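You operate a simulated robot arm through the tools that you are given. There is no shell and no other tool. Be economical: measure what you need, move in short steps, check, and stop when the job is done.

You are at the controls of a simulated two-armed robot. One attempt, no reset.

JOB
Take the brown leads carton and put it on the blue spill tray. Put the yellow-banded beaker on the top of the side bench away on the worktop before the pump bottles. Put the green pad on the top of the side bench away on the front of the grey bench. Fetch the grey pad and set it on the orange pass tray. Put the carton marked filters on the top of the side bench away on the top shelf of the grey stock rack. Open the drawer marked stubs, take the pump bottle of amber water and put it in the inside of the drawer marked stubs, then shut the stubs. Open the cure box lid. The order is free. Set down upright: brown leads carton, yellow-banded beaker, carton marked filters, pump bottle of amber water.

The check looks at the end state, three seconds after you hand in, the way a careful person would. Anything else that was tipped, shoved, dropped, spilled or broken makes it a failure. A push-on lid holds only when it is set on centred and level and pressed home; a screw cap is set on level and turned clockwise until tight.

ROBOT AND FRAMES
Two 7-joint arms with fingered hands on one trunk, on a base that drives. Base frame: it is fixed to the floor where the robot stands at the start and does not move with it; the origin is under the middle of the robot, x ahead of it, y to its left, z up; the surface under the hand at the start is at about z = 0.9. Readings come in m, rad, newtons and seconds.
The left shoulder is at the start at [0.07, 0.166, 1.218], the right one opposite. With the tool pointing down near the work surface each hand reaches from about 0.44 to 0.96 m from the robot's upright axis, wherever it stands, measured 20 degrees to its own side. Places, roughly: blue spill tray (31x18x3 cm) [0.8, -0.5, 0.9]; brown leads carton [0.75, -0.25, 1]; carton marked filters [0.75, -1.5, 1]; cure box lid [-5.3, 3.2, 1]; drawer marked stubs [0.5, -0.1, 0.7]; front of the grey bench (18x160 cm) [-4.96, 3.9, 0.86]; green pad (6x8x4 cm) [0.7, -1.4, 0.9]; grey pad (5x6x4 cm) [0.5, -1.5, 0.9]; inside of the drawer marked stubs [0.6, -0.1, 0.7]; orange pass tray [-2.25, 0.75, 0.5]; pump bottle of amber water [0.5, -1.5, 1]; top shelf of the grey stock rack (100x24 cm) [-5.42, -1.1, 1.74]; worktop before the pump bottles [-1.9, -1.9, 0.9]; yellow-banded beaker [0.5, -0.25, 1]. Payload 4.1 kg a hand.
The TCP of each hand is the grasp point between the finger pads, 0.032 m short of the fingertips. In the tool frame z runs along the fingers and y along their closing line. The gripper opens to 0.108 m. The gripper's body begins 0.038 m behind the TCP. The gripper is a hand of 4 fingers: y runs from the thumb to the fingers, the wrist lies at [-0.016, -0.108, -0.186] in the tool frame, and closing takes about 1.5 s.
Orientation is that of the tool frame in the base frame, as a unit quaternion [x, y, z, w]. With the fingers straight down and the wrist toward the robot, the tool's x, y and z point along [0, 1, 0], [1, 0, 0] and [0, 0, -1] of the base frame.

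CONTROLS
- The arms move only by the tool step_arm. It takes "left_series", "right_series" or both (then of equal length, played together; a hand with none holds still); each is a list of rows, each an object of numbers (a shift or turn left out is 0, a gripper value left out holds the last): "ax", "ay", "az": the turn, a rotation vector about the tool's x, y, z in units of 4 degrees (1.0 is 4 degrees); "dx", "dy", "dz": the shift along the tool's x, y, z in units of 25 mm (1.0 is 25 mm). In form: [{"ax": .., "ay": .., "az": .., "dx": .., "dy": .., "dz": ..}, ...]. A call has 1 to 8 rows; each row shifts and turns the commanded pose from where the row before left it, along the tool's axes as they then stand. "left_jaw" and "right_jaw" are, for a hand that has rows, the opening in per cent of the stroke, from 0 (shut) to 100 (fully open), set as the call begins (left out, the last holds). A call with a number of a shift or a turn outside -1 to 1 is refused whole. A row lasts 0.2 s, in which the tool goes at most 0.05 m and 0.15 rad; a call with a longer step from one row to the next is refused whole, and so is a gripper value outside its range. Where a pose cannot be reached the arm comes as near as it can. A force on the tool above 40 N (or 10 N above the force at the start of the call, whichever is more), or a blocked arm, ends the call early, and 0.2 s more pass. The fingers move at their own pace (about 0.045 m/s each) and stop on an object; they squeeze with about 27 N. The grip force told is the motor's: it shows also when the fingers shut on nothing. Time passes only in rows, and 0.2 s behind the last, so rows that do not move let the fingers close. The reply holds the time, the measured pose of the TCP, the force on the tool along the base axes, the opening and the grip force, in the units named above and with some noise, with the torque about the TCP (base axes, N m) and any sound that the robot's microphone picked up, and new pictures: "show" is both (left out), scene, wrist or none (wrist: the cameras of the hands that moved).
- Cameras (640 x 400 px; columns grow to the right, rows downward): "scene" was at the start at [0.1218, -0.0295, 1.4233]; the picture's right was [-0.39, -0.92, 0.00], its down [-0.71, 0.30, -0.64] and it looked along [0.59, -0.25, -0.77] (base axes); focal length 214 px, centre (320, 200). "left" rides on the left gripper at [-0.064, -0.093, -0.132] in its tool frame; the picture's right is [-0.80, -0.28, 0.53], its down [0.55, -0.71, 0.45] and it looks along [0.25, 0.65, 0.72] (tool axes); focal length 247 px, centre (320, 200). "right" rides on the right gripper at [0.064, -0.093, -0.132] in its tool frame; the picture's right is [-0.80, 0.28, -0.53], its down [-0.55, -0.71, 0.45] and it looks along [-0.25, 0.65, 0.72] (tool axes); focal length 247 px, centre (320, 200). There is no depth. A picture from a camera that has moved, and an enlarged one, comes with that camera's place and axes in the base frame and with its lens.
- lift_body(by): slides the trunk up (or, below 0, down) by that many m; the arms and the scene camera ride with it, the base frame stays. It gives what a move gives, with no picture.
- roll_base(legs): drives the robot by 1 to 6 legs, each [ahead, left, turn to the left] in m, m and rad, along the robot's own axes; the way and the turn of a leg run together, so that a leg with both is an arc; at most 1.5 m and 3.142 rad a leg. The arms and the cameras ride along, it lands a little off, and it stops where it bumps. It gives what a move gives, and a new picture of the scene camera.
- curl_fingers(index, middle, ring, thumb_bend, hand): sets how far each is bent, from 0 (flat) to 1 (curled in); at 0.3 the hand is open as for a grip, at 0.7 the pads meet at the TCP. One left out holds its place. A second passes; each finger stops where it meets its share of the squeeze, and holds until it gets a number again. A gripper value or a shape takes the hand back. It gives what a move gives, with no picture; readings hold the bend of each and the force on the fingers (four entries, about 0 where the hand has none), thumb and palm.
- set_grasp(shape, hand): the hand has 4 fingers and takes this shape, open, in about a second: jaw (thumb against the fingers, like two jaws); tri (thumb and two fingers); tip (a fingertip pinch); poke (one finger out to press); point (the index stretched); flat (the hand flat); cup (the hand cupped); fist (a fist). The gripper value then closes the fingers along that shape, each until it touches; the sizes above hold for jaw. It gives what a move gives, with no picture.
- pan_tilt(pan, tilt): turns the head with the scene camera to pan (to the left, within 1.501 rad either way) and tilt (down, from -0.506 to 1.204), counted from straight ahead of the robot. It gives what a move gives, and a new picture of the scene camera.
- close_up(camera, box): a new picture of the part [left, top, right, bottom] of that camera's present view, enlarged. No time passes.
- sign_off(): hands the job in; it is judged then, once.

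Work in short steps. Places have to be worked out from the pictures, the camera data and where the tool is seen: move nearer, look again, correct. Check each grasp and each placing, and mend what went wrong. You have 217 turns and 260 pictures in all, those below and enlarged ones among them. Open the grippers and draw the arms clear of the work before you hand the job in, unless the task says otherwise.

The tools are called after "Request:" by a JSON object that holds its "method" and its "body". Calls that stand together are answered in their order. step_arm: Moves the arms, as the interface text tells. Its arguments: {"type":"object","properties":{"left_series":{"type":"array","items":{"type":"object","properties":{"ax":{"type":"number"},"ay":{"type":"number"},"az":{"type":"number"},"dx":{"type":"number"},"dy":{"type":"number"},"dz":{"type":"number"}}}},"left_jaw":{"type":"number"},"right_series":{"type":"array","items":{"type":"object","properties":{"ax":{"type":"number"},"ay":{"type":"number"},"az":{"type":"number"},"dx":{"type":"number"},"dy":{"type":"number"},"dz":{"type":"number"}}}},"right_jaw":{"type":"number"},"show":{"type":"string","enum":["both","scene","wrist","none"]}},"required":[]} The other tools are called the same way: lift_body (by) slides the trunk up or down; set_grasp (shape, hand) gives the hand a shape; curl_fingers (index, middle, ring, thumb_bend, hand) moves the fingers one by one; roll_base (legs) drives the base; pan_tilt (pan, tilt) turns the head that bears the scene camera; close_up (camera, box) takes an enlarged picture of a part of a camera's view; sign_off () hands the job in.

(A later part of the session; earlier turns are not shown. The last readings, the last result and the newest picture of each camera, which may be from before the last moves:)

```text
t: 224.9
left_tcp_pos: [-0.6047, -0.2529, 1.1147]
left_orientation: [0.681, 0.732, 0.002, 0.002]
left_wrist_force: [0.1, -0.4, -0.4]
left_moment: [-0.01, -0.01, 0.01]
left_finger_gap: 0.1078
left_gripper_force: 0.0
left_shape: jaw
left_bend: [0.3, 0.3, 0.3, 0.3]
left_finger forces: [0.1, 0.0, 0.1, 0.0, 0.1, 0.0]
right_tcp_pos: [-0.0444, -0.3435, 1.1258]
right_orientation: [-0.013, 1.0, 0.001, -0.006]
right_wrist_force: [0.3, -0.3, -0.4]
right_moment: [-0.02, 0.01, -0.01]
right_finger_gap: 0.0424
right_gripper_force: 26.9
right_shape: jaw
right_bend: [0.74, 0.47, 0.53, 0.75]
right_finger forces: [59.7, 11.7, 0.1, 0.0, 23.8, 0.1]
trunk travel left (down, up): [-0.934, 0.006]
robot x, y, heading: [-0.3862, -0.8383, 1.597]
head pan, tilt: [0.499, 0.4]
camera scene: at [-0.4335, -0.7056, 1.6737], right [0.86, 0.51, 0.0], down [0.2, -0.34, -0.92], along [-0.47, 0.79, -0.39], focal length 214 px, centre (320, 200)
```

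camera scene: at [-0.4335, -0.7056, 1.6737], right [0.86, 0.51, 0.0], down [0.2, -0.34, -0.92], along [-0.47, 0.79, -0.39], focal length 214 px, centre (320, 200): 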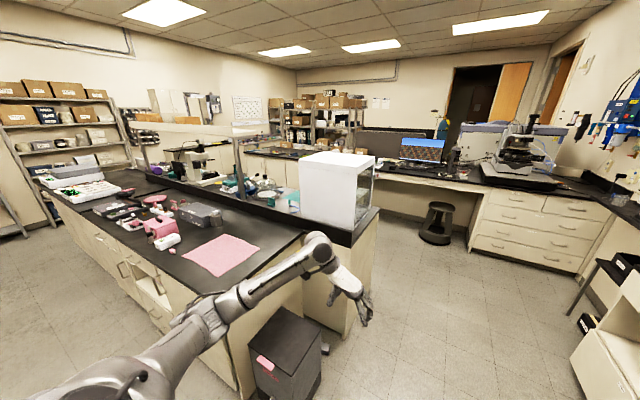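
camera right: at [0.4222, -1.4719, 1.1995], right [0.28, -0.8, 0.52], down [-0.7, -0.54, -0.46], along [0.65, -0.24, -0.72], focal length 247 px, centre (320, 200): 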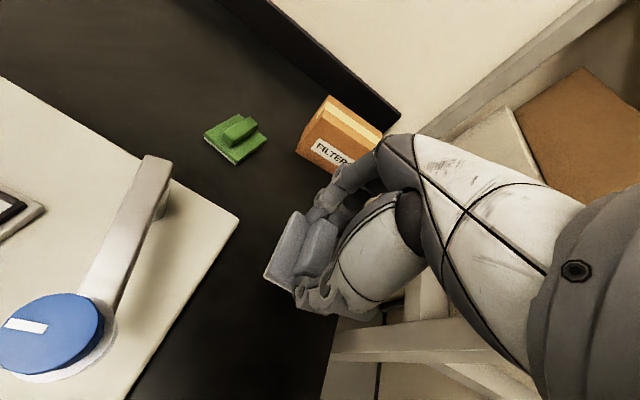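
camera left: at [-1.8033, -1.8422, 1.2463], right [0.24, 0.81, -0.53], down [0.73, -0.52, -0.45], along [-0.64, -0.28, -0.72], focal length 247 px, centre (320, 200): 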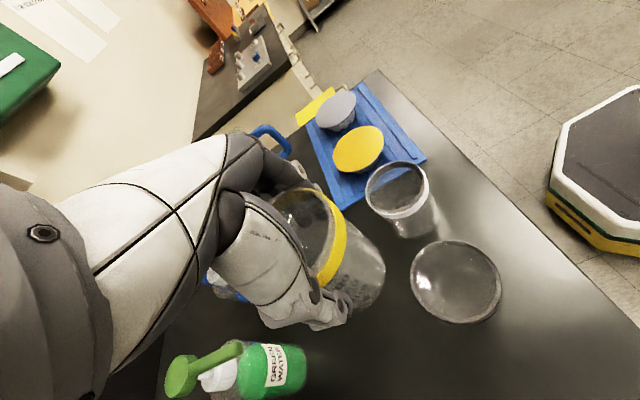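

Shift right to centre the corridor and go ahead to y≈1.4, then look to the left along the far aisle.

Request:
{"method": "roll_base", "body": {"legs": [[0, -0.17, -0.026], [1.15, 0, 0], [1.15, 0, 0]]}}

Request:
{"method": "pan_tilt", "body": {"pan": 1.4, "tilt": 0.5}}

```text
t: 237.2
left_tcp_pos: [-0.4365, 2.0422, 1.1152]
left_orientation: [0.689, 0.724, 0.001, 0.002]
left_wrist_force: [1.0, 0.1, -0.4]
left_moment: [-0.03, -0.03, 0.0]
left_finger_gap: 0.1075
left_gripper_force: 0.1
left_shape: jaw
left_bend: [0.3, 0.3, 0.3, 0.3]
left_finger forces: [0.0, 0.0, 0.0, 0.0, 0.0, 0.0]
right_tcp_pos: [0.1189, 1.938, 1.1264]
right_orientation: [-0.003, 1.0, 0.002, -0.006]
right_wrist_force: [1.2, -0.8, -0.6]
right_moment: [0.01, -0.03, -0.02]
right_finger_gap: 0.0424
right_gripper_force: 26.7
right_shape: jaw
right_bend: [0.74, 0.47, 0.53, 0.75]
right_finger forces: [56.9, 11.5, 0.0, 0.1, 23.8, 0.0]
trunk travel left (down, up): [-0.934, 0.006]
robot x, y, heading: [-0.2327, 1.4519, 1.579]
head pan, tilt: [0.499, 0.4]
camera scene: at [-0.2772, 1.5865, 1.6737], right [0.87, 0.49, 0.0], down [0.19, -0.34, -0.92], along [-0.45, 0.81, -0.39], focal length 214 px, centre (320, 200)
```

scene: 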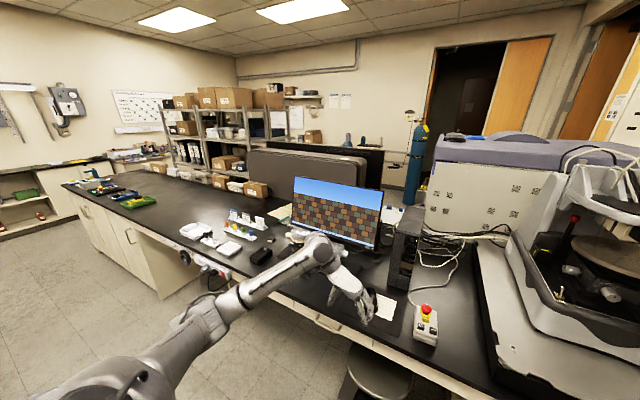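

```text
t: 238.4
left_tcp_pos: [-0.4368, 2.0427, 1.1153]
left_orientation: [0.689, 0.724, 0.001, 0.001]
left_wrist_force: [-0.4, -1.0, 0.0]
left_moment: [-0.01, 0.01, -0.01]
left_finger_gap: 0.1075
left_gripper_force: 0.1
left_shape: jaw
left_bend: [0.3, 0.3, 0.3, 0.3]
left_finger forces: [0.0, 0.1, 0.0, 0.1, 0.0, 0.0]
right_tcp_pos: [0.1198, 1.9394, 1.1268]
right_orientation: [-0.003, 1.0, 0.001, -0.006]
right_wrist_force: [0.4, -0.3, -0.6]
right_moment: [-0.01, 0.01, 0.01]
right_finger_gap: 0.0423
right_gripper_force: 27.5
right_shape: jaw
right_bend: [0.74, 0.47, 0.53, 0.75]
right_finger forces: [56.9, 11.5, 0.1, 0.1, 23.8, 0.0]
trunk travel left (down, up): [-0.934, 0.006]
robot x, y, heading: [-0.2307, 1.4586, 1.579]
head pan, tilt: [1.4, 0.499]
camera scene: at [-0.322, 1.5209, 1.6646], right [0.16, 0.99, 0.0], down [0.47, -0.08, -0.88], along [-0.87, 0.14, -0.48], focal length 214 px, centre (320, 200)
```

scene: 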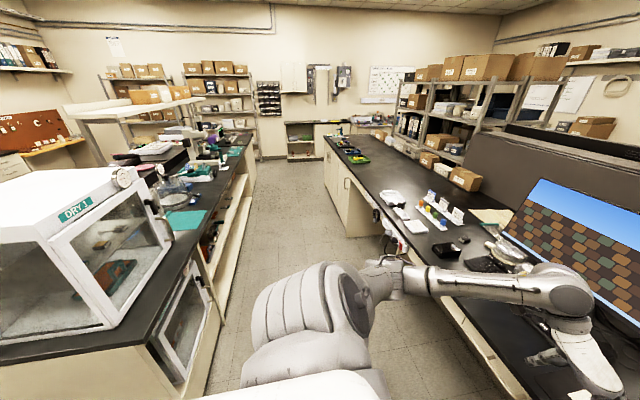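

Request:
{"method": "close_up", "body": {"camera": "scene", "box": [140, 120, 300, 320]}}

```text
2.00 times, centred on (220, 220) of scene
camera zoom: at [-0.322, 1.5209, 1.6646], right [0.16, 0.99, 0.0], down [0.47, -0.08, -0.88], along [-0.87, 0.14, -0.48], focal length 429 px, centre (520, 160)
```

zoom: 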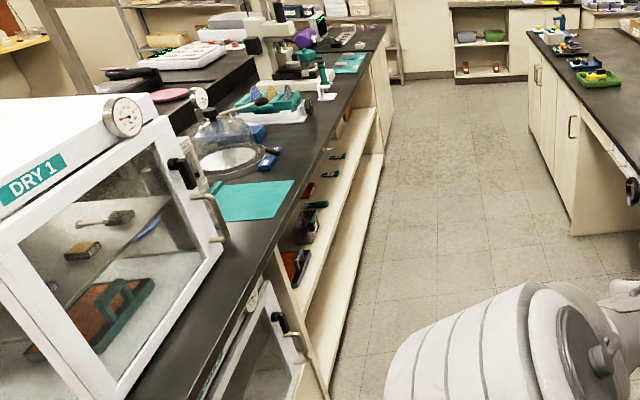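

The open shelf on the island's north side (y≈1.02 edge) should hold the pass tray. Turn left, drive along the aisle to x≈-2.0 and turn to face the island.

Request:
{"method": "roll_base", "body": {"legs": [[0, 0, 1.563], [0, -0.18, 0], [0.9, 0, 0], [0.87, 0, 0], [0, 0, 1.571]]}}

Request:
{"method": "pan_tilt", "body": {"pan": 0.0, "tilt": 0.9}}

```text
t: 256.1
left_tcp_pos: [-1.8163, 1.046, 1.1142]
left_orientation: [0.718, -0.696, -0.002, 0.001]
left_wrist_force: [1.2, 0.3, 0.0]
left_moment: [-0.01, 0.05, 0.01]
left_finger_gap: 0.1076
left_gripper_force: 0.2
left_shape: jaw
left_bend: [0.3, 0.3, 0.3, 0.3]
left_finger forces: [0.0, 0.0, 0.0, 0.1, 0.1, 0.0]
right_tcp_pos: [-2.3698, 1.1599, 1.1269]
right_orientation: [1.0, -0.008, 0.006, 0.001]
right_wrist_force: [-0.3, -0.1, -0.9]
right_moment: [0.02, 0.0, 0.03]
right_finger_gap: 0.041
right_gripper_force: 27.1
right_shape: jaw
right_bend: [0.75, 0.47, 0.53, 0.76]
right_finger forces: [12.5, 13.1, 0.0, 0.0, 19.2, 0.0]
trunk travel left (down, up): [-0.934, 0.006]
robot x, y, heading: [-2.0099, 1.637, -1.586]
head pan, tilt: [1.4, 0.499]
camera scene: at [-1.9184, 1.5705, 1.6646], right [-0.18, -0.98, 0.0], down [-0.47, 0.09, -0.88], along [0.86, -0.16, -0.48], focal length 214 px, centre (320, 200)
```

scene: 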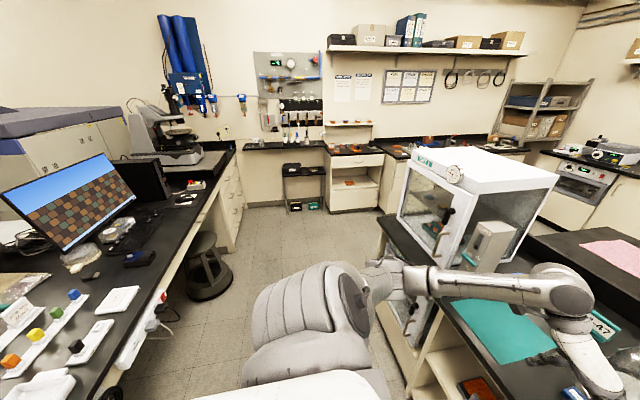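

```text
t: 257.7
left_tcp_pos: [-1.8149, 1.0458, 1.1139]
left_orientation: [0.718, -0.696, -0.001, 0.002]
left_wrist_force: [0.4, -0.9, 0.2]
left_moment: [-0.05, 0.02, -0.03]
left_finger_gap: 0.1076
left_gripper_force: 0.0
left_shape: jaw
left_bend: [0.3, 0.3, 0.3, 0.3]
left_finger forces: [0.1, 0.0, 0.1, 0.0, 0.0, 0.0]
right_tcp_pos: [-2.3694, 1.1595, 1.1264]
right_orientation: [1.0, -0.008, 0.006, 0.001]
right_wrist_force: [0.5, 0.0, -1.0]
right_moment: [0.01, 0.04, 0.03]
right_finger_gap: 0.0408
right_gripper_force: 26.8
right_shape: jaw
right_bend: [0.75, 0.47, 0.53, 0.76]
right_finger forces: [12.5, 13.1, 0.1, 0.1, 19.1, 0.1]
trunk travel left (down, up): [-0.934, 0.006]
robot x, y, heading: [-2.0119, 1.6345, -1.587]
head pan, tilt: [0.0, 0.901]
camera scene: at [-2.0085, 1.5115, 1.6307], right [-1.0, 0.01, 0.0], down [0.01, 0.78, -0.62], along [-0.01, -0.62, -0.78], focal length 214 px, centre (320, 200)
```

scene: 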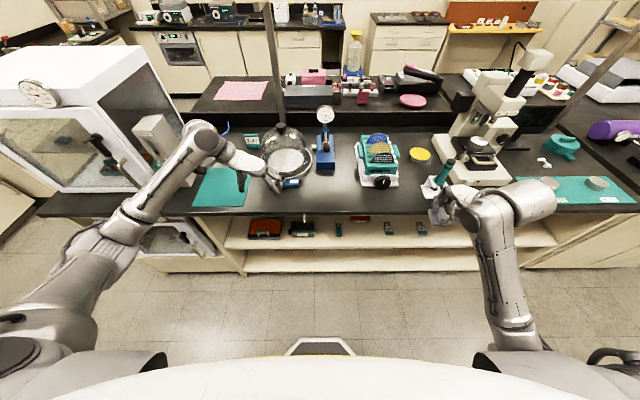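

Back off 0.25 m so the hands clear the bench edge, lower the trunk and look into the shelf.

Request:
{"method": "roll_base", "body": {"legs": [[-0.25, 0, 0.016]]}}

Request:
{"method": "lift_body", "body": {"by": -0.6}}

Request:
{"method": "pan_tilt", "body": {"pan": 0.0, "tilt": 0.45}}

```text
t: 259.5
left_tcp_pos: [-1.8034, 1.2965, 1.1149]
left_orientation: [0.723, -0.691, -0.002, 0.001]
left_wrist_force: [-0.4, -0.3, -0.1]
left_moment: [0.05, -0.03, 0.04]
left_finger_gap: 0.1075
left_gripper_force: 0.1
left_shape: jaw
left_bend: [0.3, 0.3, 0.3, 0.3]
left_finger forces: [0.1, 0.0, 0.0, 0.0, 0.0, 0.0]
right_tcp_pos: [-2.3615, 1.4028, 1.1261]
right_orientation: [1.0, 0.0, 0.006, 0.001]
right_wrist_force: [0.1, 0.4, -0.8]
right_moment: [0.02, -0.05, 0.01]
right_finger_gap: 0.0412
right_gripper_force: 26.8
right_shape: jaw
right_bend: [0.75, 0.47, 0.53, 0.76]
right_finger forces: [12.4, 13.0, 0.0, 0.1, 19.1, 0.1]
trunk travel left (down, up): [-0.934, 0.006]
robot x, y, heading: [-2.0074, 1.8861, -1.562]
head pan, tilt: [0.0, 0.901]
camera scene: at [-2.0056, 1.7589, 1.6305], right [-1.0, -0.01, 0.0], down [0.0, 0.78, -0.62], along [0.0, -0.62, -0.78], focal length 214 px, centre (320, 200)
```

scene: 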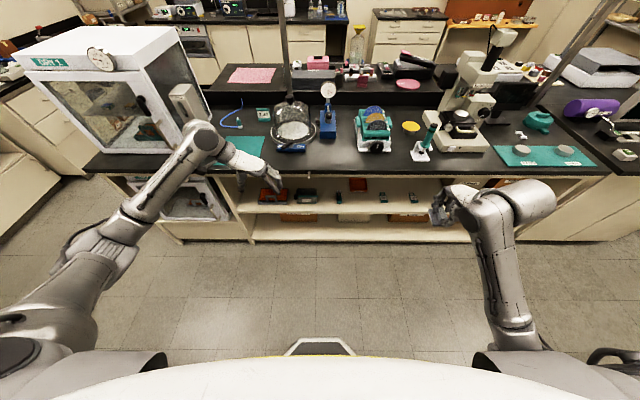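

```text
refused: -0.6 is not a number from -0.4 to 0.4
```

```text
t: 260.4
left_tcp_pos: [-1.8048, 1.2987, 1.1156]
left_orientation: [0.723, -0.691, -0.001, 0.001]
left_wrist_force: [0.1, 0.7, 0.4]
left_moment: [0.01, -0.01, 0.03]
left_finger_gap: 0.1076
left_gripper_force: 0.1
left_shape: jaw
left_bend: [0.3, 0.3, 0.3, 0.3]
left_finger forces: [0.1, 0.0, 0.1, 0.1, 0.0, 0.0]
right_tcp_pos: [-2.3607, 1.4043, 1.1253]
right_orientation: [1.0, 0.0, 0.006, 0.001]
right_wrist_force: [-0.3, 0.6, -1.4]
right_moment: [-0.01, -0.01, 0.0]
right_finger_gap: 0.041
right_gripper_force: 26.8
right_shape: jaw
right_bend: [0.75, 0.47, 0.53, 0.76]
right_finger forces: [12.5, 13.0, 0.0, 0.1, 19.1, 0.0]
trunk travel left (down, up): [-0.934, 0.006]
robot x, y, heading: [-2.0076, 1.8851, -1.564]
head pan, tilt: [0.0, 0.45]
camera scene: at [-2.0056, 1.7442, 1.669], right [-1.0, -0.01, 0.0], down [0.0, 0.44, -0.9], along [0.0, -0.9, -0.44], focal length 214 px, centre (320, 200)
```

scene: 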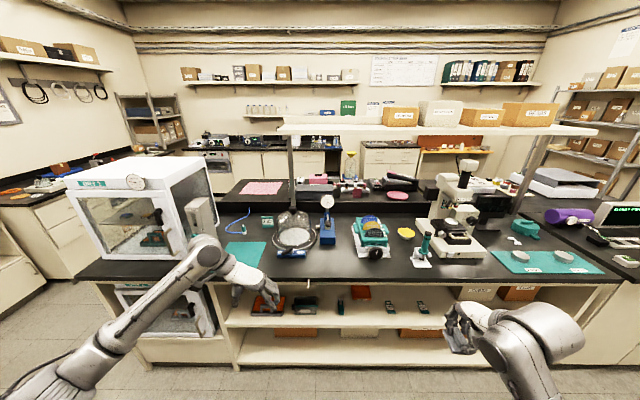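

Request:
{"method": "lift_body", "body": {"by": -0.4}}

Request:
{"method": "pan_tilt", "body": {"pan": -0.1, "tilt": 0.5}}

Request:
{"method": "close_up", "body": {"camera": "scene", "box": [180, 120, 440, 290]}}

```text
t: 264.2
left_tcp_pos: [-1.8047, 1.2987, 0.7149]
left_orientation: [0.723, -0.691, -0.001, 0.001]
left_wrist_force: [0.8, 0.3, 0.0]
left_moment: [0.02, 0.02, 0.05]
left_finger_gap: 0.1077
left_gripper_force: 0.0
left_shape: jaw
left_bend: [0.3, 0.3, 0.3, 0.3]
left_finger forces: [0.0, 0.0, 0.0, 0.0, 0.0, 0.1]
right_tcp_pos: [-2.3606, 1.403, 0.7277]
right_orientation: [1.0, 0.001, 0.005, 0.0]
right_wrist_force: [0.5, -0.4, -1.6]
right_moment: [-0.01, -0.01, -0.01]
right_finger_gap: 0.0409
right_gripper_force: 27.0
right_shape: jaw
right_bend: [0.75, 0.47, 0.53, 0.76]
right_finger forces: [12.3, 13.0, 0.1, 0.1, 19.1, 0.0]
trunk travel left (down, up): [-0.534, 0.406]
robot x, y, heading: [-2.0062, 1.883, -1.563]
head pan, tilt: [0.0, 0.45]
```

```text
t: 264.9
left_tcp_pos: [-1.8047, 1.2971, 0.7143]
left_orientation: [0.723, -0.691, -0.001, 0.001]
left_wrist_force: [-0.1, -0.1, -0.7]
left_moment: [0.01, 0.03, 0.03]
left_finger_gap: 0.1073
left_gripper_force: 0.2
left_shape: jaw
left_bend: [0.3, 0.3, 0.3, 0.3]
left_finger forces: [0.0, 0.1, 0.1, 0.1, 0.0, 0.0]
right_tcp_pos: [-2.3626, 1.4041, 0.7265]
right_orientation: [1.0, 0.0, 0.006, 0.002]
right_wrist_force: [-0.9, -0.4, 0.0]
right_moment: [0.02, -0.01, 0.03]
right_finger_gap: 0.041
right_gripper_force: 26.6
right_shape: jaw
right_bend: [0.75, 0.47, 0.53, 0.76]
right_finger forces: [12.3, 12.9, 0.0, 0.0, 19.1, 0.1]
trunk travel left (down, up): [-0.534, 0.406]
robot x, y, heading: [-2.0077, 1.8843, -1.563]
head pan, tilt: [-0.099, 0.499]
camera scene: at [-2.0146, 1.7454, 1.2646], right [-1.0, 0.09, 0.0], down [0.04, 0.48, -0.88], along [-0.08, -0.87, -0.48], focal length 214 px, centre (320, 200)
```

scene: 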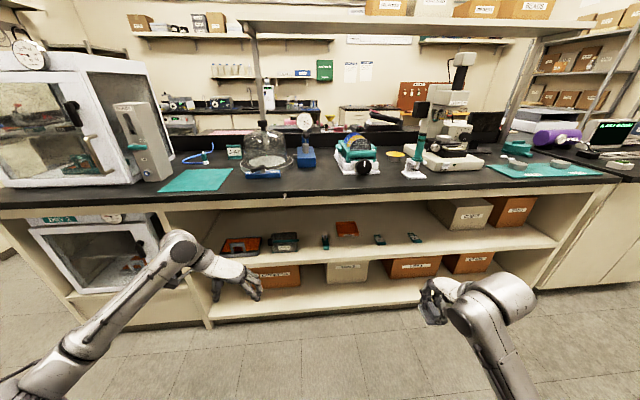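

```text
2.35 times, centred on (310, 205) of scene
camera zoom: at [-2.0146, 1.7454, 1.2646], right [-1.0, 0.09, 0.0], down [0.04, 0.48, -0.88], along [-0.08, -0.87, -0.48], focal length 505 px, centre (344, 188)
```

zoom: 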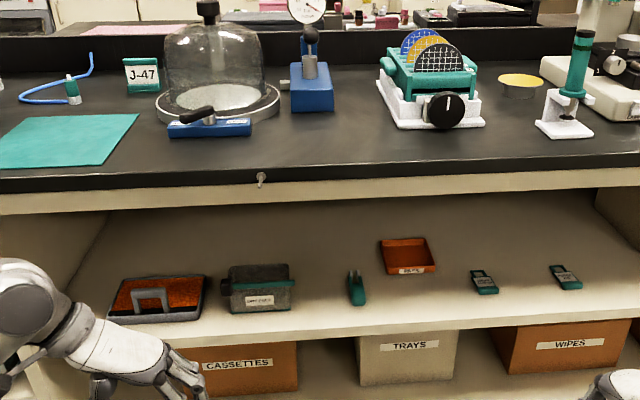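

The orange pass tray is at ≈(-2.262,0.77) on the z≈0.5 shelf. I pitch the right hand 24° forward for clearance under the apron, retract the left, and align the base.

Request:
{"method": "step_arm", "body": {"right_series": [{"ax": -1}, {"ax": -1}, {"ax": -1}, {"ax": -1}, {"ax": -1}, {"ax": -1}], "left_series": [{"dx": -0.8}, {"dx": -0.8}, {"dx": -0.8}, {"dx": -0.8}, {"dx": -0.8}, {"dx": -0.8}], "show": "none"}}

Request:
{"method": "roll_base", "body": {"legs": [[0, 0.1, 0], [0.21, 0, 0]]}}

Request:
{"method": "lift_body", "body": {"by": -0.14}}

Request:
{"method": "pan_tilt", "body": {"pan": -0.3, "tilt": 0.6}}

```text
t: 266.3
left_tcp_pos: [-1.8094, 1.4196, 0.7137]
left_orientation: [0.723, -0.691, -0.001, 0.001]
left_wrist_force: [-0.1, 0.9, 1.3]
left_moment: [0.02, -0.03, 0.0]
left_finger_gap: 0.1077
left_gripper_force: 0.0
left_shape: jaw
left_bend: [0.3, 0.3, 0.3, 0.3]
left_finger forces: [0.0, 0.0, 0.0, 0.1, 0.1, 0.0]
right_tcp_pos: [-2.3601, 1.4031, 0.7266]
right_orientation: [0.978, 0.0, 0.006, 0.21]
right_wrist_force: [0.7, 0.1, -0.4]
right_moment: [-0.02, 0.03, -0.01]
right_finger_gap: 0.041
right_gripper_force: 26.9
right_shape: jaw
right_bend: [0.75, 0.47, 0.53, 0.76]
right_finger forces: [10.0, 12.6, 0.0, 0.0, 18.8, 0.1]
trunk travel left (down, up): [-0.534, 0.406]
robot x, y, heading: [-2.0085, 1.8867, -1.57]
head pan, tilt: [-0.099, 0.499]
```

```text
t: 268.7
left_tcp_pos: [-1.7083, 1.2086, 0.7135]
left_orientation: [0.723, -0.691, -0.001, 0.001]
left_wrist_force: [-0.7, -1.1, -0.1]
left_moment: [0.03, 0.02, 0.0]
left_finger_gap: 0.1074
left_gripper_force: 0.0
left_shape: jaw
left_bend: [0.3, 0.3, 0.3, 0.3]
left_finger forces: [0.0, 0.0, 0.0, 0.0, 0.0, 0.0]
right_tcp_pos: [-2.2591, 1.1949, 0.7261]
right_orientation: [0.978, -0.001, 0.007, 0.208]
right_wrist_force: [0.4, -0.2, -1.0]
right_moment: [0.05, 0.01, -0.01]
right_finger_gap: 0.0411
right_gripper_force: 26.9
right_shape: jaw
right_bend: [0.75, 0.47, 0.53, 0.76]
right_finger forces: [10.0, 12.6, 0.0, 0.0, 18.8, 0.1]
trunk travel left (down, up): [-0.534, 0.406]
robot x, y, heading: [-1.9085, 1.678, -1.572]
head pan, tilt: [-0.099, 0.499]
camera scene: at [-1.9132, 1.5358, 1.2644], right [-1.0, 0.1, 0.0], down [0.05, 0.48, -0.88], along [-0.08, -0.87, -0.48], focal length 214 px, centre (320, 200)
```

scene: 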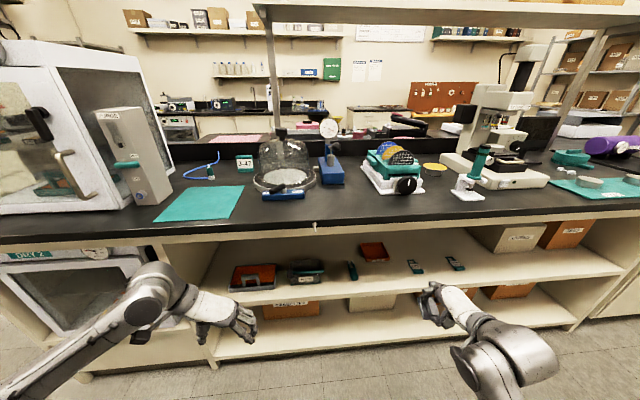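

```text
t: 270.3
left_tcp_pos: [-1.7079, 1.2086, 0.5746]
left_orientation: [0.723, -0.691, -0.002, 0.002]
left_wrist_force: [0.8, 0.4, 0.4]
left_moment: [0.0, 0.0, 0.0]
left_finger_gap: 0.1076
left_gripper_force: 0.1
left_shape: jaw
left_bend: [0.3, 0.3, 0.3, 0.3]
left_finger forces: [0.0, 0.0, 0.1, 0.1, 0.0, 0.1]
right_tcp_pos: [-2.2597, 1.1949, 0.5864]
right_orientation: [0.978, -0.001, 0.007, 0.209]
right_wrist_force: [0.3, 0.3, 0.1]
right_moment: [0.01, -0.01, -0.01]
right_finger_gap: 0.0412
right_gripper_force: 27.5
right_shape: jaw
right_bend: [0.75, 0.47, 0.53, 0.76]
right_finger forces: [10.0, 12.6, 0.1, 0.0, 18.9, 0.0]
trunk travel left (down, up): [-0.394, 0.546]
robot x, y, heading: [-1.9061, 1.6777, -1.565]
head pan, tilt: [-0.099, 0.499]
```

```text
t: 271.1
left_tcp_pos: [-1.7089, 1.209, 0.5743]
left_orientation: [0.722, -0.692, -0.001, 0.001]
left_wrist_force: [0.4, -0.4, -0.6]
left_moment: [0.02, -0.02, -0.01]
left_finger_gap: 0.1075
left_gripper_force: 0.1
left_shape: jaw
left_bend: [0.3, 0.3, 0.3, 0.3]
left_finger forces: [0.0, 0.0, 0.1, 0.0, 0.0, 0.0]
right_tcp_pos: [-2.262, 1.1958, 0.5869]
right_orientation: [0.978, -0.001, 0.007, 0.209]
right_wrist_force: [0.1, 0.2, -0.9]
right_moment: [0.04, -0.03, 0.01]
right_finger_gap: 0.0407
right_gripper_force: 27.2
right_shape: jaw
right_bend: [0.75, 0.47, 0.53, 0.76]
right_finger forces: [10.0, 12.6, 0.0, 0.0, 18.9, 0.0]
trunk travel left (down, up): [-0.394, 0.546]
robot x, y, heading: [-1.9066, 1.6786, -1.568]
head pan, tilt: [-0.3, 0.6]
camera scene: at [-1.9302, 1.5431, 1.1155], right [-0.96, 0.29, 0.0], down [0.16, 0.54, -0.83], along [-0.24, -0.79, -0.56], focal length 214 px, centre (320, 200)
```

scene: 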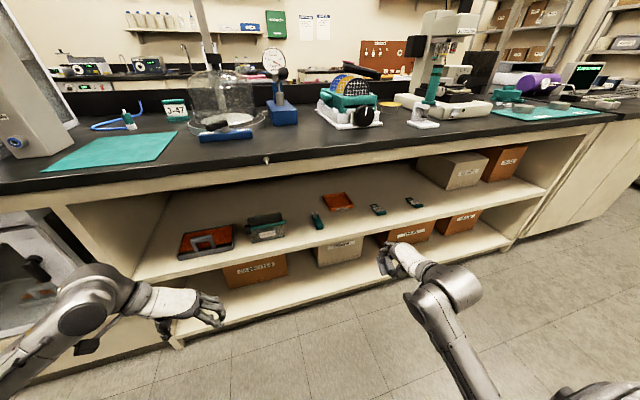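

Request:
{"method": "close_up", "body": {"camera": "scene", "box": [260, 150, 460, 300]}}

Request:
{"method": "close_up", "body": {"camera": "right", "box": [0, 0, 640, 400]}}

```text
2.67 times, centred on (360, 225) of scene
camera zoom: at [-1.9302, 1.5431, 1.1155], right [-0.96, 0.29, 0.0], down [0.16, 0.54, -0.83], along [-0.24, -0.79, -0.56], focal length 572 px, centre (213, 133)
```

zoom: 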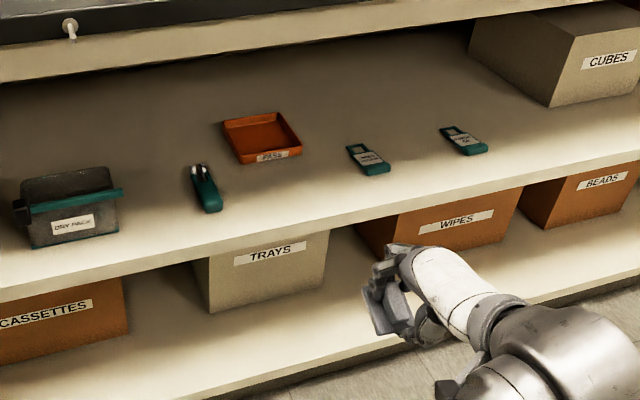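

```text
1.00 times, centred on (320, 200) of right (not enlarged: the box is as wide or as high as the picture)
camera zoom: at [-2.1978, 1.3336, 0.6698], right [-0.81, -0.04, 0.59], down [-0.54, 0.46, -0.7], along [-0.24, -0.89, -0.39], focal length 247 px, centre (320, 200)
```

zoom: 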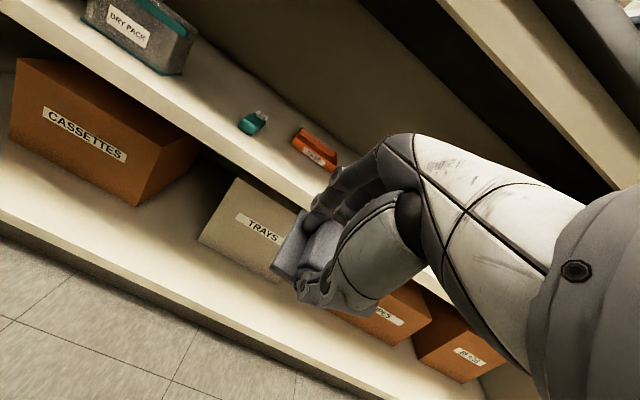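

Tray centre ≈(-2.27,0.74), walls to z≈0.525. Drive ahead 6 cm and reach in with the right arm.

Request:
{"method": "roll_base", "body": {"legs": [[0.06, -0.008, 0]]}}

Request:
{"method": "step_arm", "body": {"right_series": [{"dy": 0.913, "dz": 0.409}, {"dy": 0.913, "dz": 0.409}, {"dy": 0.913, "dz": 0.409}, {"dy": 0.913, "dz": 0.409}, {"dy": 0.913, "dz": 0.409}, {"dy": 0.913, "dz": 0.409}, {"dy": 0.913, "dz": 0.409}, {"dy": 0.913, "dz": 0.409}], "show": "both"}}

```text
t: 272.0
left_tcp_pos: [-1.717, 1.1487, 0.5737]
left_orientation: [0.722, -0.691, -0.002, 0.0]
left_wrist_force: [0.7, 0.6, -0.8]
left_moment: [0.03, 0.01, 0.02]
left_finger_gap: 0.1074
left_gripper_force: 0.0
left_shape: jaw
left_bend: [0.3, 0.3, 0.3, 0.3]
left_finger forces: [0.0, 0.0, 0.1, 0.0, 0.1, 0.0]
right_tcp_pos: [-2.2681, 1.1363, 0.5855]
right_orientation: [0.978, -0.002, 0.005, 0.209]
right_wrist_force: [0.1, 0.0, -0.6]
right_moment: [-0.02, -0.01, -0.03]
right_finger_gap: 0.0411
right_gripper_force: 27.0
right_shape: jaw
right_bend: [0.75, 0.47, 0.53, 0.76]
right_finger forces: [10.0, 12.6, 0.0, 0.0, 18.7, 0.1]
trunk travel left (down, up): [-0.394, 0.546]
robot x, y, heading: [-1.9157, 1.614, -1.571]
head pan, tilt: [-0.3, 0.6]
camera scene: at [-1.9382, 1.4826, 1.1153], right [-0.96, 0.29, 0.0], down [0.17, 0.54, -0.82], along [-0.24, -0.79, -0.57], focal length 214 px, centre (320, 200)
```

scene: 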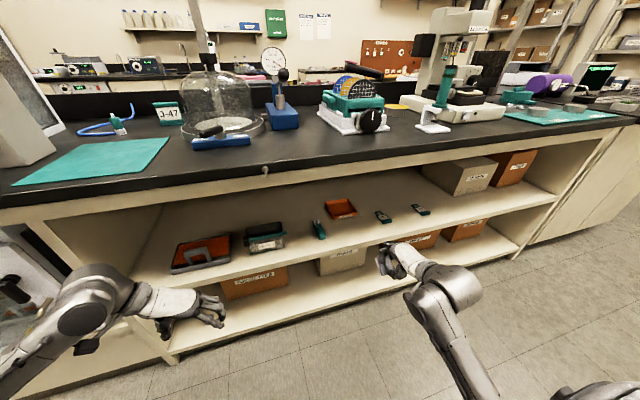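

```text
t: 273.8
left_tcp_pos: [-1.7165, 1.1491, 0.5747]
left_orientation: [0.722, -0.692, -0.001, 0.001]
left_wrist_force: [0.8, 1.0, 1.3]
left_moment: [0.01, 0.02, -0.02]
left_finger_gap: 0.1077
left_gripper_force: 0.0
left_shape: jaw
left_bend: [0.3, 0.3, 0.3, 0.3]
left_finger forces: [0.0, 0.1, 0.0, 0.0, 0.1, 0.1]
right_tcp_pos: [-2.2682, 0.9352, 0.5865]
right_orientation: [0.978, -0.001, 0.006, 0.209]
right_wrist_force: [0.1, -0.8, -0.5]
right_moment: [0.06, 0.0, 0.01]
right_finger_gap: 0.0409
right_gripper_force: 27.5
right_shape: jaw
right_bend: [0.75, 0.47, 0.53, 0.76]
right_finger forces: [9.7, 12.6, 0.1, 0.0, 18.8, 0.1]
trunk travel left (down, up): [-0.394, 0.546]
robot x, y, heading: [-1.9185, 1.6168, -1.574]
head pan, tilt: [-0.3, 0.6]
camera scene: at [-1.9381, 1.4832, 1.1154], right [-0.96, 0.29, 0.0], down [0.17, 0.54, -0.82], along [-0.24, -0.79, -0.57], focal length 214 px, centre (320, 200)
camera right: at [-2.2057, 1.0731, 0.6699], right [-0.81, -0.04, 0.59], down [-0.54, 0.46, -0.7], along [-0.24, -0.89, -0.39], focal length 247 px, centre (320, 200)
```

scene: 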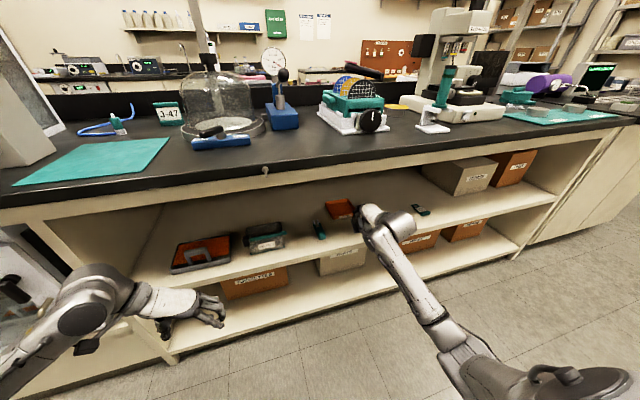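
right: 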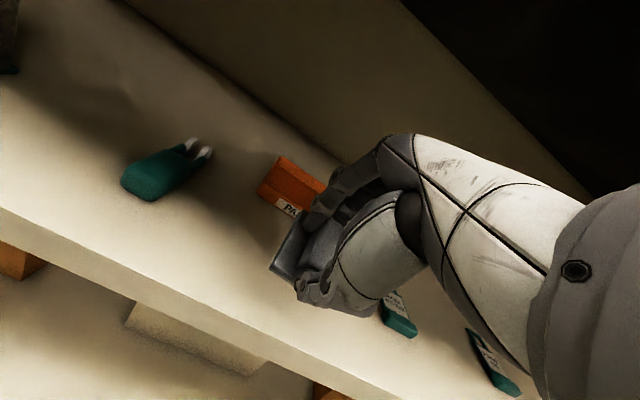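

Continue into the shelf over the tray.

Request:
{"method": "step_arm", "body": {"right_series": [{"dy": 0.913, "dz": 0.409}, {"dy": 0.913, "dz": 0.409}, {"dy": 0.913, "dz": 0.409}, {"dy": 0.913, "dz": 0.409}, {"dy": 0.913, "dz": 0.409}, {"dy": 0.913, "dz": 0.409}, {"dy": 0.913, "dz": 0.409}, {"dy": 0.45, "dz": 0.2}], "show": "both"}}

Request:
{"method": "close_up", "body": {"camera": "scene", "box": [290, 160, 450, 270]}}

```text
t: 275.6
left_tcp_pos: [-1.7157, 1.1486, 0.5734]
left_orientation: [0.723, -0.691, -0.001, 0.002]
left_wrist_force: [0.1, 0.1, -0.1]
left_moment: [-0.02, 0.0, 0.01]
left_finger_gap: 0.1075
left_gripper_force: 0.1
left_shape: jaw
left_bend: [0.3, 0.3, 0.3, 0.3]
left_finger forces: [0.0, 0.1, 0.0, 0.1, 0.1, 0.0]
right_tcp_pos: [-2.268, 0.7483, 0.5861]
right_orientation: [0.978, -0.001, 0.006, 0.208]
right_wrist_force: [-0.3, 0.9, -0.1]
right_moment: [-0.01, 0.02, 0.0]
right_finger_gap: 0.0411
right_gripper_force: 27.2
right_shape: jaw
right_bend: [0.75, 0.47, 0.53, 0.76]
right_finger forces: [9.4, 12.6, 0.0, 0.1, 18.5, 0.0]
trunk travel left (down, up): [-0.394, 0.546]
robot x, y, heading: [-1.9135, 1.6202, -1.567]
head pan, tilt: [-0.3, 0.6]
camera scene: at [-1.9381, 1.4833, 1.1154], right [-0.96, 0.29, 0.0], down [0.17, 0.54, -0.82], along [-0.24, -0.79, -0.57], focal length 214 px, centre (320, 200)
camera right: at [-2.2062, 0.8864, 0.6697], right [-0.81, -0.04, 0.59], down [-0.54, 0.46, -0.7], along [-0.24, -0.89, -0.39], focal length 247 px, centre (320, 200)
```

scene: 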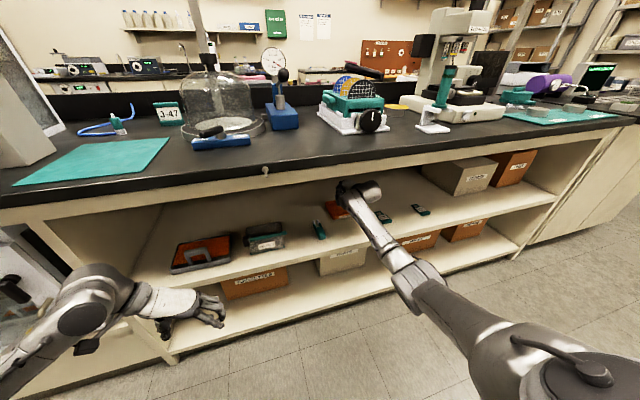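
right: 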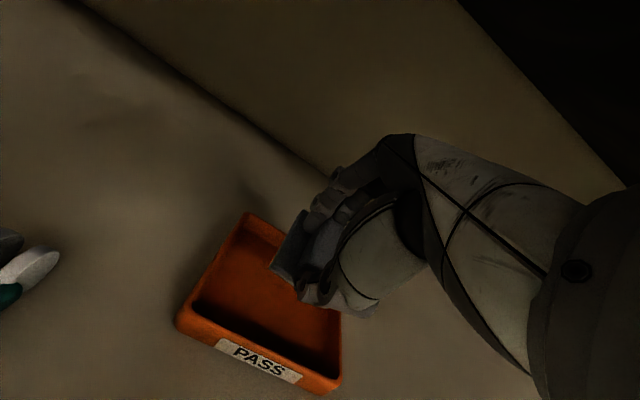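

```text
3.64 times, centred on (370, 215) of scene
camera zoom: at [-1.9381, 1.4833, 1.1154], right [-0.96, 0.29, 0.0], down [0.17, 0.54, -0.82], along [-0.24, -0.79, -0.57], focal length 780 px, centre (138, 146)
```

zoom: 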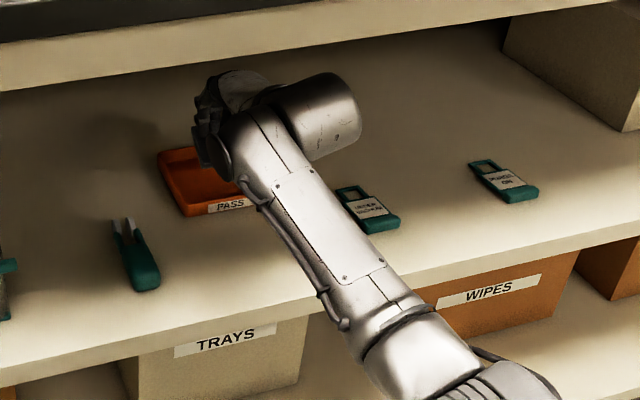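

The pad is centred above the tray. Lower gently.

Request:
{"method": "step_arm", "body": {"right_series": [{"dy": -0.16, "dz": 0.37}, {"dy": -0.16, "dz": 0.37}, {"dy": -0.1, "dz": 0.23}, {"dy": -0.08, "dz": 0.18}], "show": "none"}}

```text
t: 276.6
left_tcp_pos: [-1.7168, 1.1495, 0.5737]
left_orientation: [0.722, -0.691, 0.0, 0.001]
left_wrist_force: [-0.6, 0.0, 0.0]
left_moment: [0.0, -0.01, -0.01]
left_finger_gap: 0.1078
left_gripper_force: 0.0
left_shape: jaw
left_bend: [0.3, 0.3, 0.3, 0.3]
left_finger forces: [0.1, 0.0, 0.0, 0.0, 0.1, 0.0]
right_tcp_pos: [-2.2679, 0.7485, 0.5562]
right_orientation: [0.978, -0.001, 0.005, 0.21]
right_wrist_force: [-0.2, 0.2, 1.5]
right_moment: [0.02, 0.04, -0.02]
right_finger_gap: 0.0408
right_gripper_force: 26.4
right_shape: jaw
right_bend: [0.75, 0.47, 0.53, 0.76]
right_finger forces: [9.3, 13.8, 0.0, 0.0, 18.4, 0.0]
trunk travel left (down, up): [-0.394, 0.546]
robot x, y, heading: [-1.9116, 1.6169, -1.571]
head pan, tilt: [-0.3, 0.6]
```

Contact; level the pad by reducing the pitch to ~8°, then release partially.

Request:
{"method": "step_arm", "body": {"right_series": [{"ax": 1}, {"ax": 1}, {"ax": 1}, {"ax": 1}], "show": "none"}}

Request:
{"method": "step_arm", "body": {"right_series": [{}, {}, {}, {}, {}], "right_jaw": 66, "show": "wrist"}}

```text
t: 277.6
left_tcp_pos: [-1.7173, 1.1493, 0.5744]
left_orientation: [0.722, -0.692, -0.001, 0.002]
left_wrist_force: [0.0, 0.1, 0.3]
left_moment: [-0.01, 0.01, 0.01]
left_finger_gap: 0.1073
left_gripper_force: 0.1
left_shape: jaw
left_bend: [0.3, 0.3, 0.3, 0.3]
left_finger forces: [0.0, 0.1, 0.0, 0.1, 0.0, 0.1]
right_tcp_pos: [-2.2673, 0.7499, 0.5543]
right_orientation: [0.998, 0.0, 0.006, 0.07]
right_wrist_force: [0.4, -1.1, -0.6]
right_moment: [0.04, 0.01, 0.01]
right_finger_gap: 0.0406
right_gripper_force: 27.2
right_shape: jaw
right_bend: [0.75, 0.46, 0.53, 0.76]
right_finger forces: [9.7, 12.7, 0.0, 0.1, 18.5, 0.0]
trunk travel left (down, up): [-0.394, 0.546]
robot x, y, heading: [-1.9169, 1.6148, -1.572]
head pan, tilt: [-0.3, 0.6]
```

```text
t: 278.8
left_tcp_pos: [-1.7165, 1.1493, 0.5739]
left_orientation: [0.723, -0.691, -0.001, 0.001]
left_wrist_force: [1.1, 0.2, 0.4]
left_moment: [0.01, 0.0, 0.01]
left_finger_gap: 0.1077
left_gripper_force: 0.1
left_shape: jaw
left_bend: [0.3, 0.3, 0.3, 0.3]
left_finger forces: [0.0, 0.0, 0.0, 0.0, 0.1, 0.0]
right_tcp_pos: [-2.2676, 0.7497, 0.5554]
right_orientation: [0.997, -0.001, 0.006, 0.072]
right_wrist_force: [-0.8, -0.1, 1.2]
right_moment: [0.01, -0.01, -0.01]
right_finger_gap: 0.0703
right_gripper_force: 0.1
right_shape: jaw
right_bend: [0.27, 0.39, 0.36, 0.64]
right_finger forces: [0.1, 0.1, 0.1, 0.0, 1.0, 0.0]
trunk travel left (down, up): [-0.394, 0.546]
robot x, y, heading: [-1.9144, 1.6199, -1.566]
head pan, tilt: [-0.3, 0.6]
camera right: at [-2.2056, 0.8586, 0.6737], right [-0.8, -0.21, 0.56], down [-0.54, 0.63, -0.55], along [-0.24, -0.74, -0.62], focal length 247 px, centre (320, 200)
```

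right: 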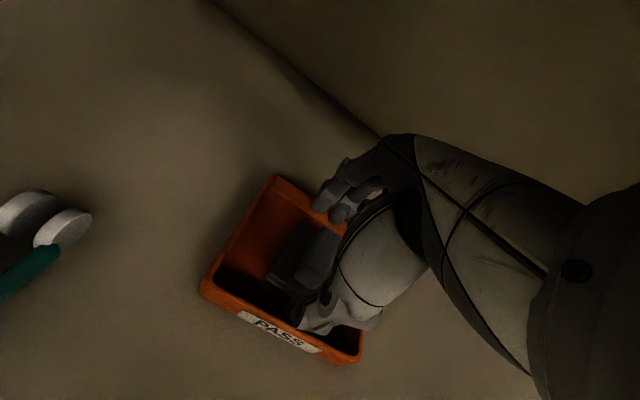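

The pad lies in the tray. Rise 25 mm, pitch, and withdraw.

Request:
{"method": "step_arm", "body": {"right_series": [{"dz": -0.6}, {"dz": -0.5}, {"ax": -1, "dz": -0.1}, {"ax": -1, "dz": -0.1}, {"ax": -1, "dz": -0.1}, {"ax": -1}], "show": "wrist"}}

```text
t: 280.2
left_tcp_pos: [-1.7183, 1.1484, 0.5741]
left_orientation: [0.722, -0.692, -0.001, 0.001]
left_wrist_force: [0.3, -0.4, 0.5]
left_moment: [0.02, -0.01, -0.02]
left_finger_gap: 0.1076
left_gripper_force: 0.1
left_shape: jaw
left_bend: [0.3, 0.3, 0.3, 0.3]
left_finger forces: [0.0, 0.1, 0.0, 0.0, 0.1, 0.1]
right_tcp_pos: [-2.2694, 0.7535, 0.5892]
right_orientation: [0.978, -0.001, 0.006, 0.21]
right_wrist_force: [0.3, 0.4, -0.1]
right_moment: [-0.01, -0.02, 0.0]
right_finger_gap: 0.0708
right_gripper_force: 0.0
right_shape: jaw
right_bend: [0.27, 0.39, 0.36, 0.64]
right_finger forces: [0.1, 0.0, 0.1, 0.0, 0.0, 0.1]
trunk travel left (down, up): [-0.394, 0.546]
robot x, y, heading: [-1.9116, 1.618, -1.57]
head pan, tilt: [-0.3, 0.6]
camera right: at [-2.2059, 0.8921, 0.6728], right [-0.81, -0.04, 0.59], down [-0.54, 0.46, -0.7], along [-0.24, -0.89, -0.39], focal length 247 px, centre (320, 200)
```

right: 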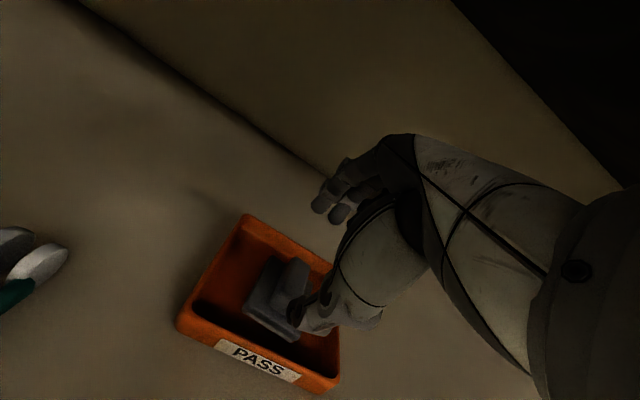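

The grey pad is flat in the tray. Withdraw with the arm, then back up.

Request:
{"method": "step_arm", "body": {"right_series": [{"dy": -0.913, "dz": -0.409}, {"dy": -0.913, "dz": -0.409}, {"dy": -0.913, "dz": -0.409}, {"dy": -0.913, "dz": -0.409}, {"dy": -0.913, "dz": -0.409}, {"dy": -0.913, "dz": -0.409}, {"dy": -0.913, "dz": -0.409}, {"dy": -0.913, "dz": -0.409}], "show": "none"}}

Request:
{"method": "step_arm", "body": {"right_series": [{"dy": -0.913, "dz": -0.409}, {"dy": -0.913, "dz": -0.409}, {"dy": -0.913, "dz": -0.409}, {"dy": -0.913, "dz": -0.409}, {"dy": -0.913, "dz": -0.409}, {"dy": -0.913, "dz": -0.409}], "show": "none"}}

Request:
{"method": "roll_base", "body": {"legs": [[-0.22, 0, 0]]}}

Request:
{"method": "close_up", "body": {"camera": "scene", "box": [270, 150, 430, 260]}}

```text
t: 282.0
left_tcp_pos: [-1.716, 1.15, 0.5747]
left_orientation: [0.722, -0.692, -0.001, 0.001]
left_wrist_force: [0.0, -0.5, -0.3]
left_moment: [0.01, 0.0, 0.03]
left_finger_gap: 0.1079
left_gripper_force: 0.0
left_shape: jaw
left_bend: [0.3, 0.3, 0.3, 0.3]
left_finger forces: [0.0, 0.0, 0.1, 0.0, 0.0, 0.1]
right_tcp_pos: [-2.2682, 0.9538, 0.5899]
right_orientation: [0.978, -0.001, 0.006, 0.209]
right_wrist_force: [-0.3, -0.1, -0.8]
right_moment: [-0.02, 0.02, 0.0]
right_finger_gap: 0.0712
right_gripper_force: 0.1
right_shape: jaw
right_bend: [0.27, 0.39, 0.36, 0.64]
right_finger forces: [0.0, 0.0, 0.0, 0.0, 0.0, 0.1]
trunk travel left (down, up): [-0.394, 0.546]
robot x, y, heading: [-1.912, 1.6178, -1.569]
head pan, tilt: [-0.3, 0.6]
```

```text
t: 283.4
left_tcp_pos: [-1.7155, 1.1501, 0.5731]
left_orientation: [0.722, -0.692, -0.001, 0.001]
left_wrist_force: [0.4, 0.7, -0.1]
left_moment: [0.0, 0.03, -0.01]
left_finger_gap: 0.1078
left_gripper_force: 0.0
left_shape: jaw
left_bend: [0.3, 0.3, 0.3, 0.3]
left_finger forces: [0.0, 0.0, 0.0, 0.0, 0.1, 0.1]
right_tcp_pos: [-2.2667, 1.1033, 0.589]
right_orientation: [0.978, -0.002, 0.006, 0.209]
right_wrist_force: [-0.3, 0.2, -0.2]
right_moment: [0.03, 0.01, 0.02]
right_finger_gap: 0.0713
right_gripper_force: 0.1
right_shape: jaw
right_bend: [0.27, 0.39, 0.36, 0.64]
right_finger forces: [0.1, 0.0, 0.1, 0.0, 0.0, 0.0]
trunk travel left (down, up): [-0.394, 0.546]
robot x, y, heading: [-1.913, 1.6196, -1.562]
head pan, tilt: [-0.3, 0.6]
```

```text
t: 285.1
left_tcp_pos: [-1.7178, 1.3718, 0.5752]
left_orientation: [0.723, -0.69, -0.001, 0.001]
left_wrist_force: [0.1, -0.1, 0.1]
left_moment: [-0.02, 0.0, 0.01]
left_finger_gap: 0.1074
left_gripper_force: 0.1
left_shape: jaw
left_bend: [0.3, 0.3, 0.3, 0.3]
left_finger forces: [0.0, 0.0, 0.0, 0.0, 0.1, 0.1]
right_tcp_pos: [-2.2695, 1.3243, 0.5898]
right_orientation: [0.978, 0.0, 0.007, 0.209]
right_wrist_force: [-0.3, 0.0, 0.7]
right_moment: [0.01, 0.01, -0.01]
right_finger_gap: 0.0709
right_gripper_force: 0.0
right_shape: jaw
right_bend: [0.27, 0.39, 0.36, 0.64]
right_finger forces: [0.1, 0.0, 0.0, 0.1, 0.0, 0.0]
trunk travel left (down, up): [-0.394, 0.546]
robot x, y, heading: [-1.9164, 1.8403, -1.567]
head pan, tilt: [-0.3, 0.6]
camera scene: at [-1.9389, 1.7048, 1.1156], right [-0.96, 0.29, 0.0], down [0.16, 0.54, -0.83], along [-0.24, -0.79, -0.56], focal length 214 px, centre (320, 200)
```

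scene: 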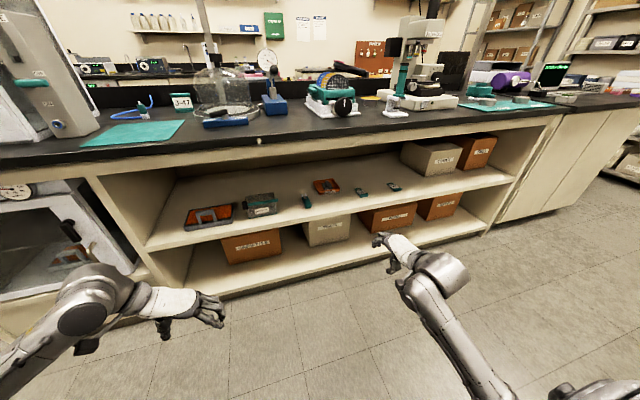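

```text
3.64 times, centred on (350, 205) of scene
camera zoom: at [-1.9389, 1.7048, 1.1156], right [-0.96, 0.29, 0.0], down [0.16, 0.54, -0.83], along [-0.24, -0.79, -0.56], focal length 780 px, centre (211, 182)
```

zoom: 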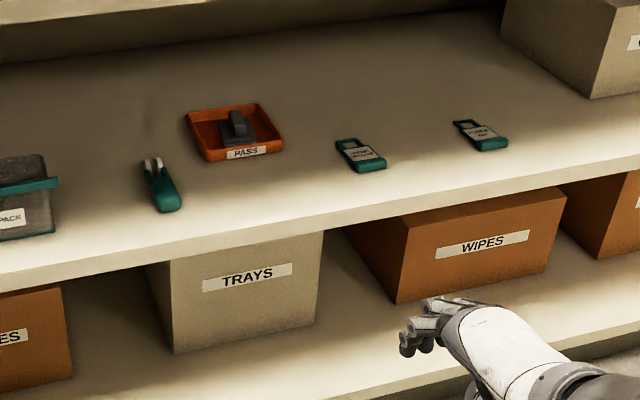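

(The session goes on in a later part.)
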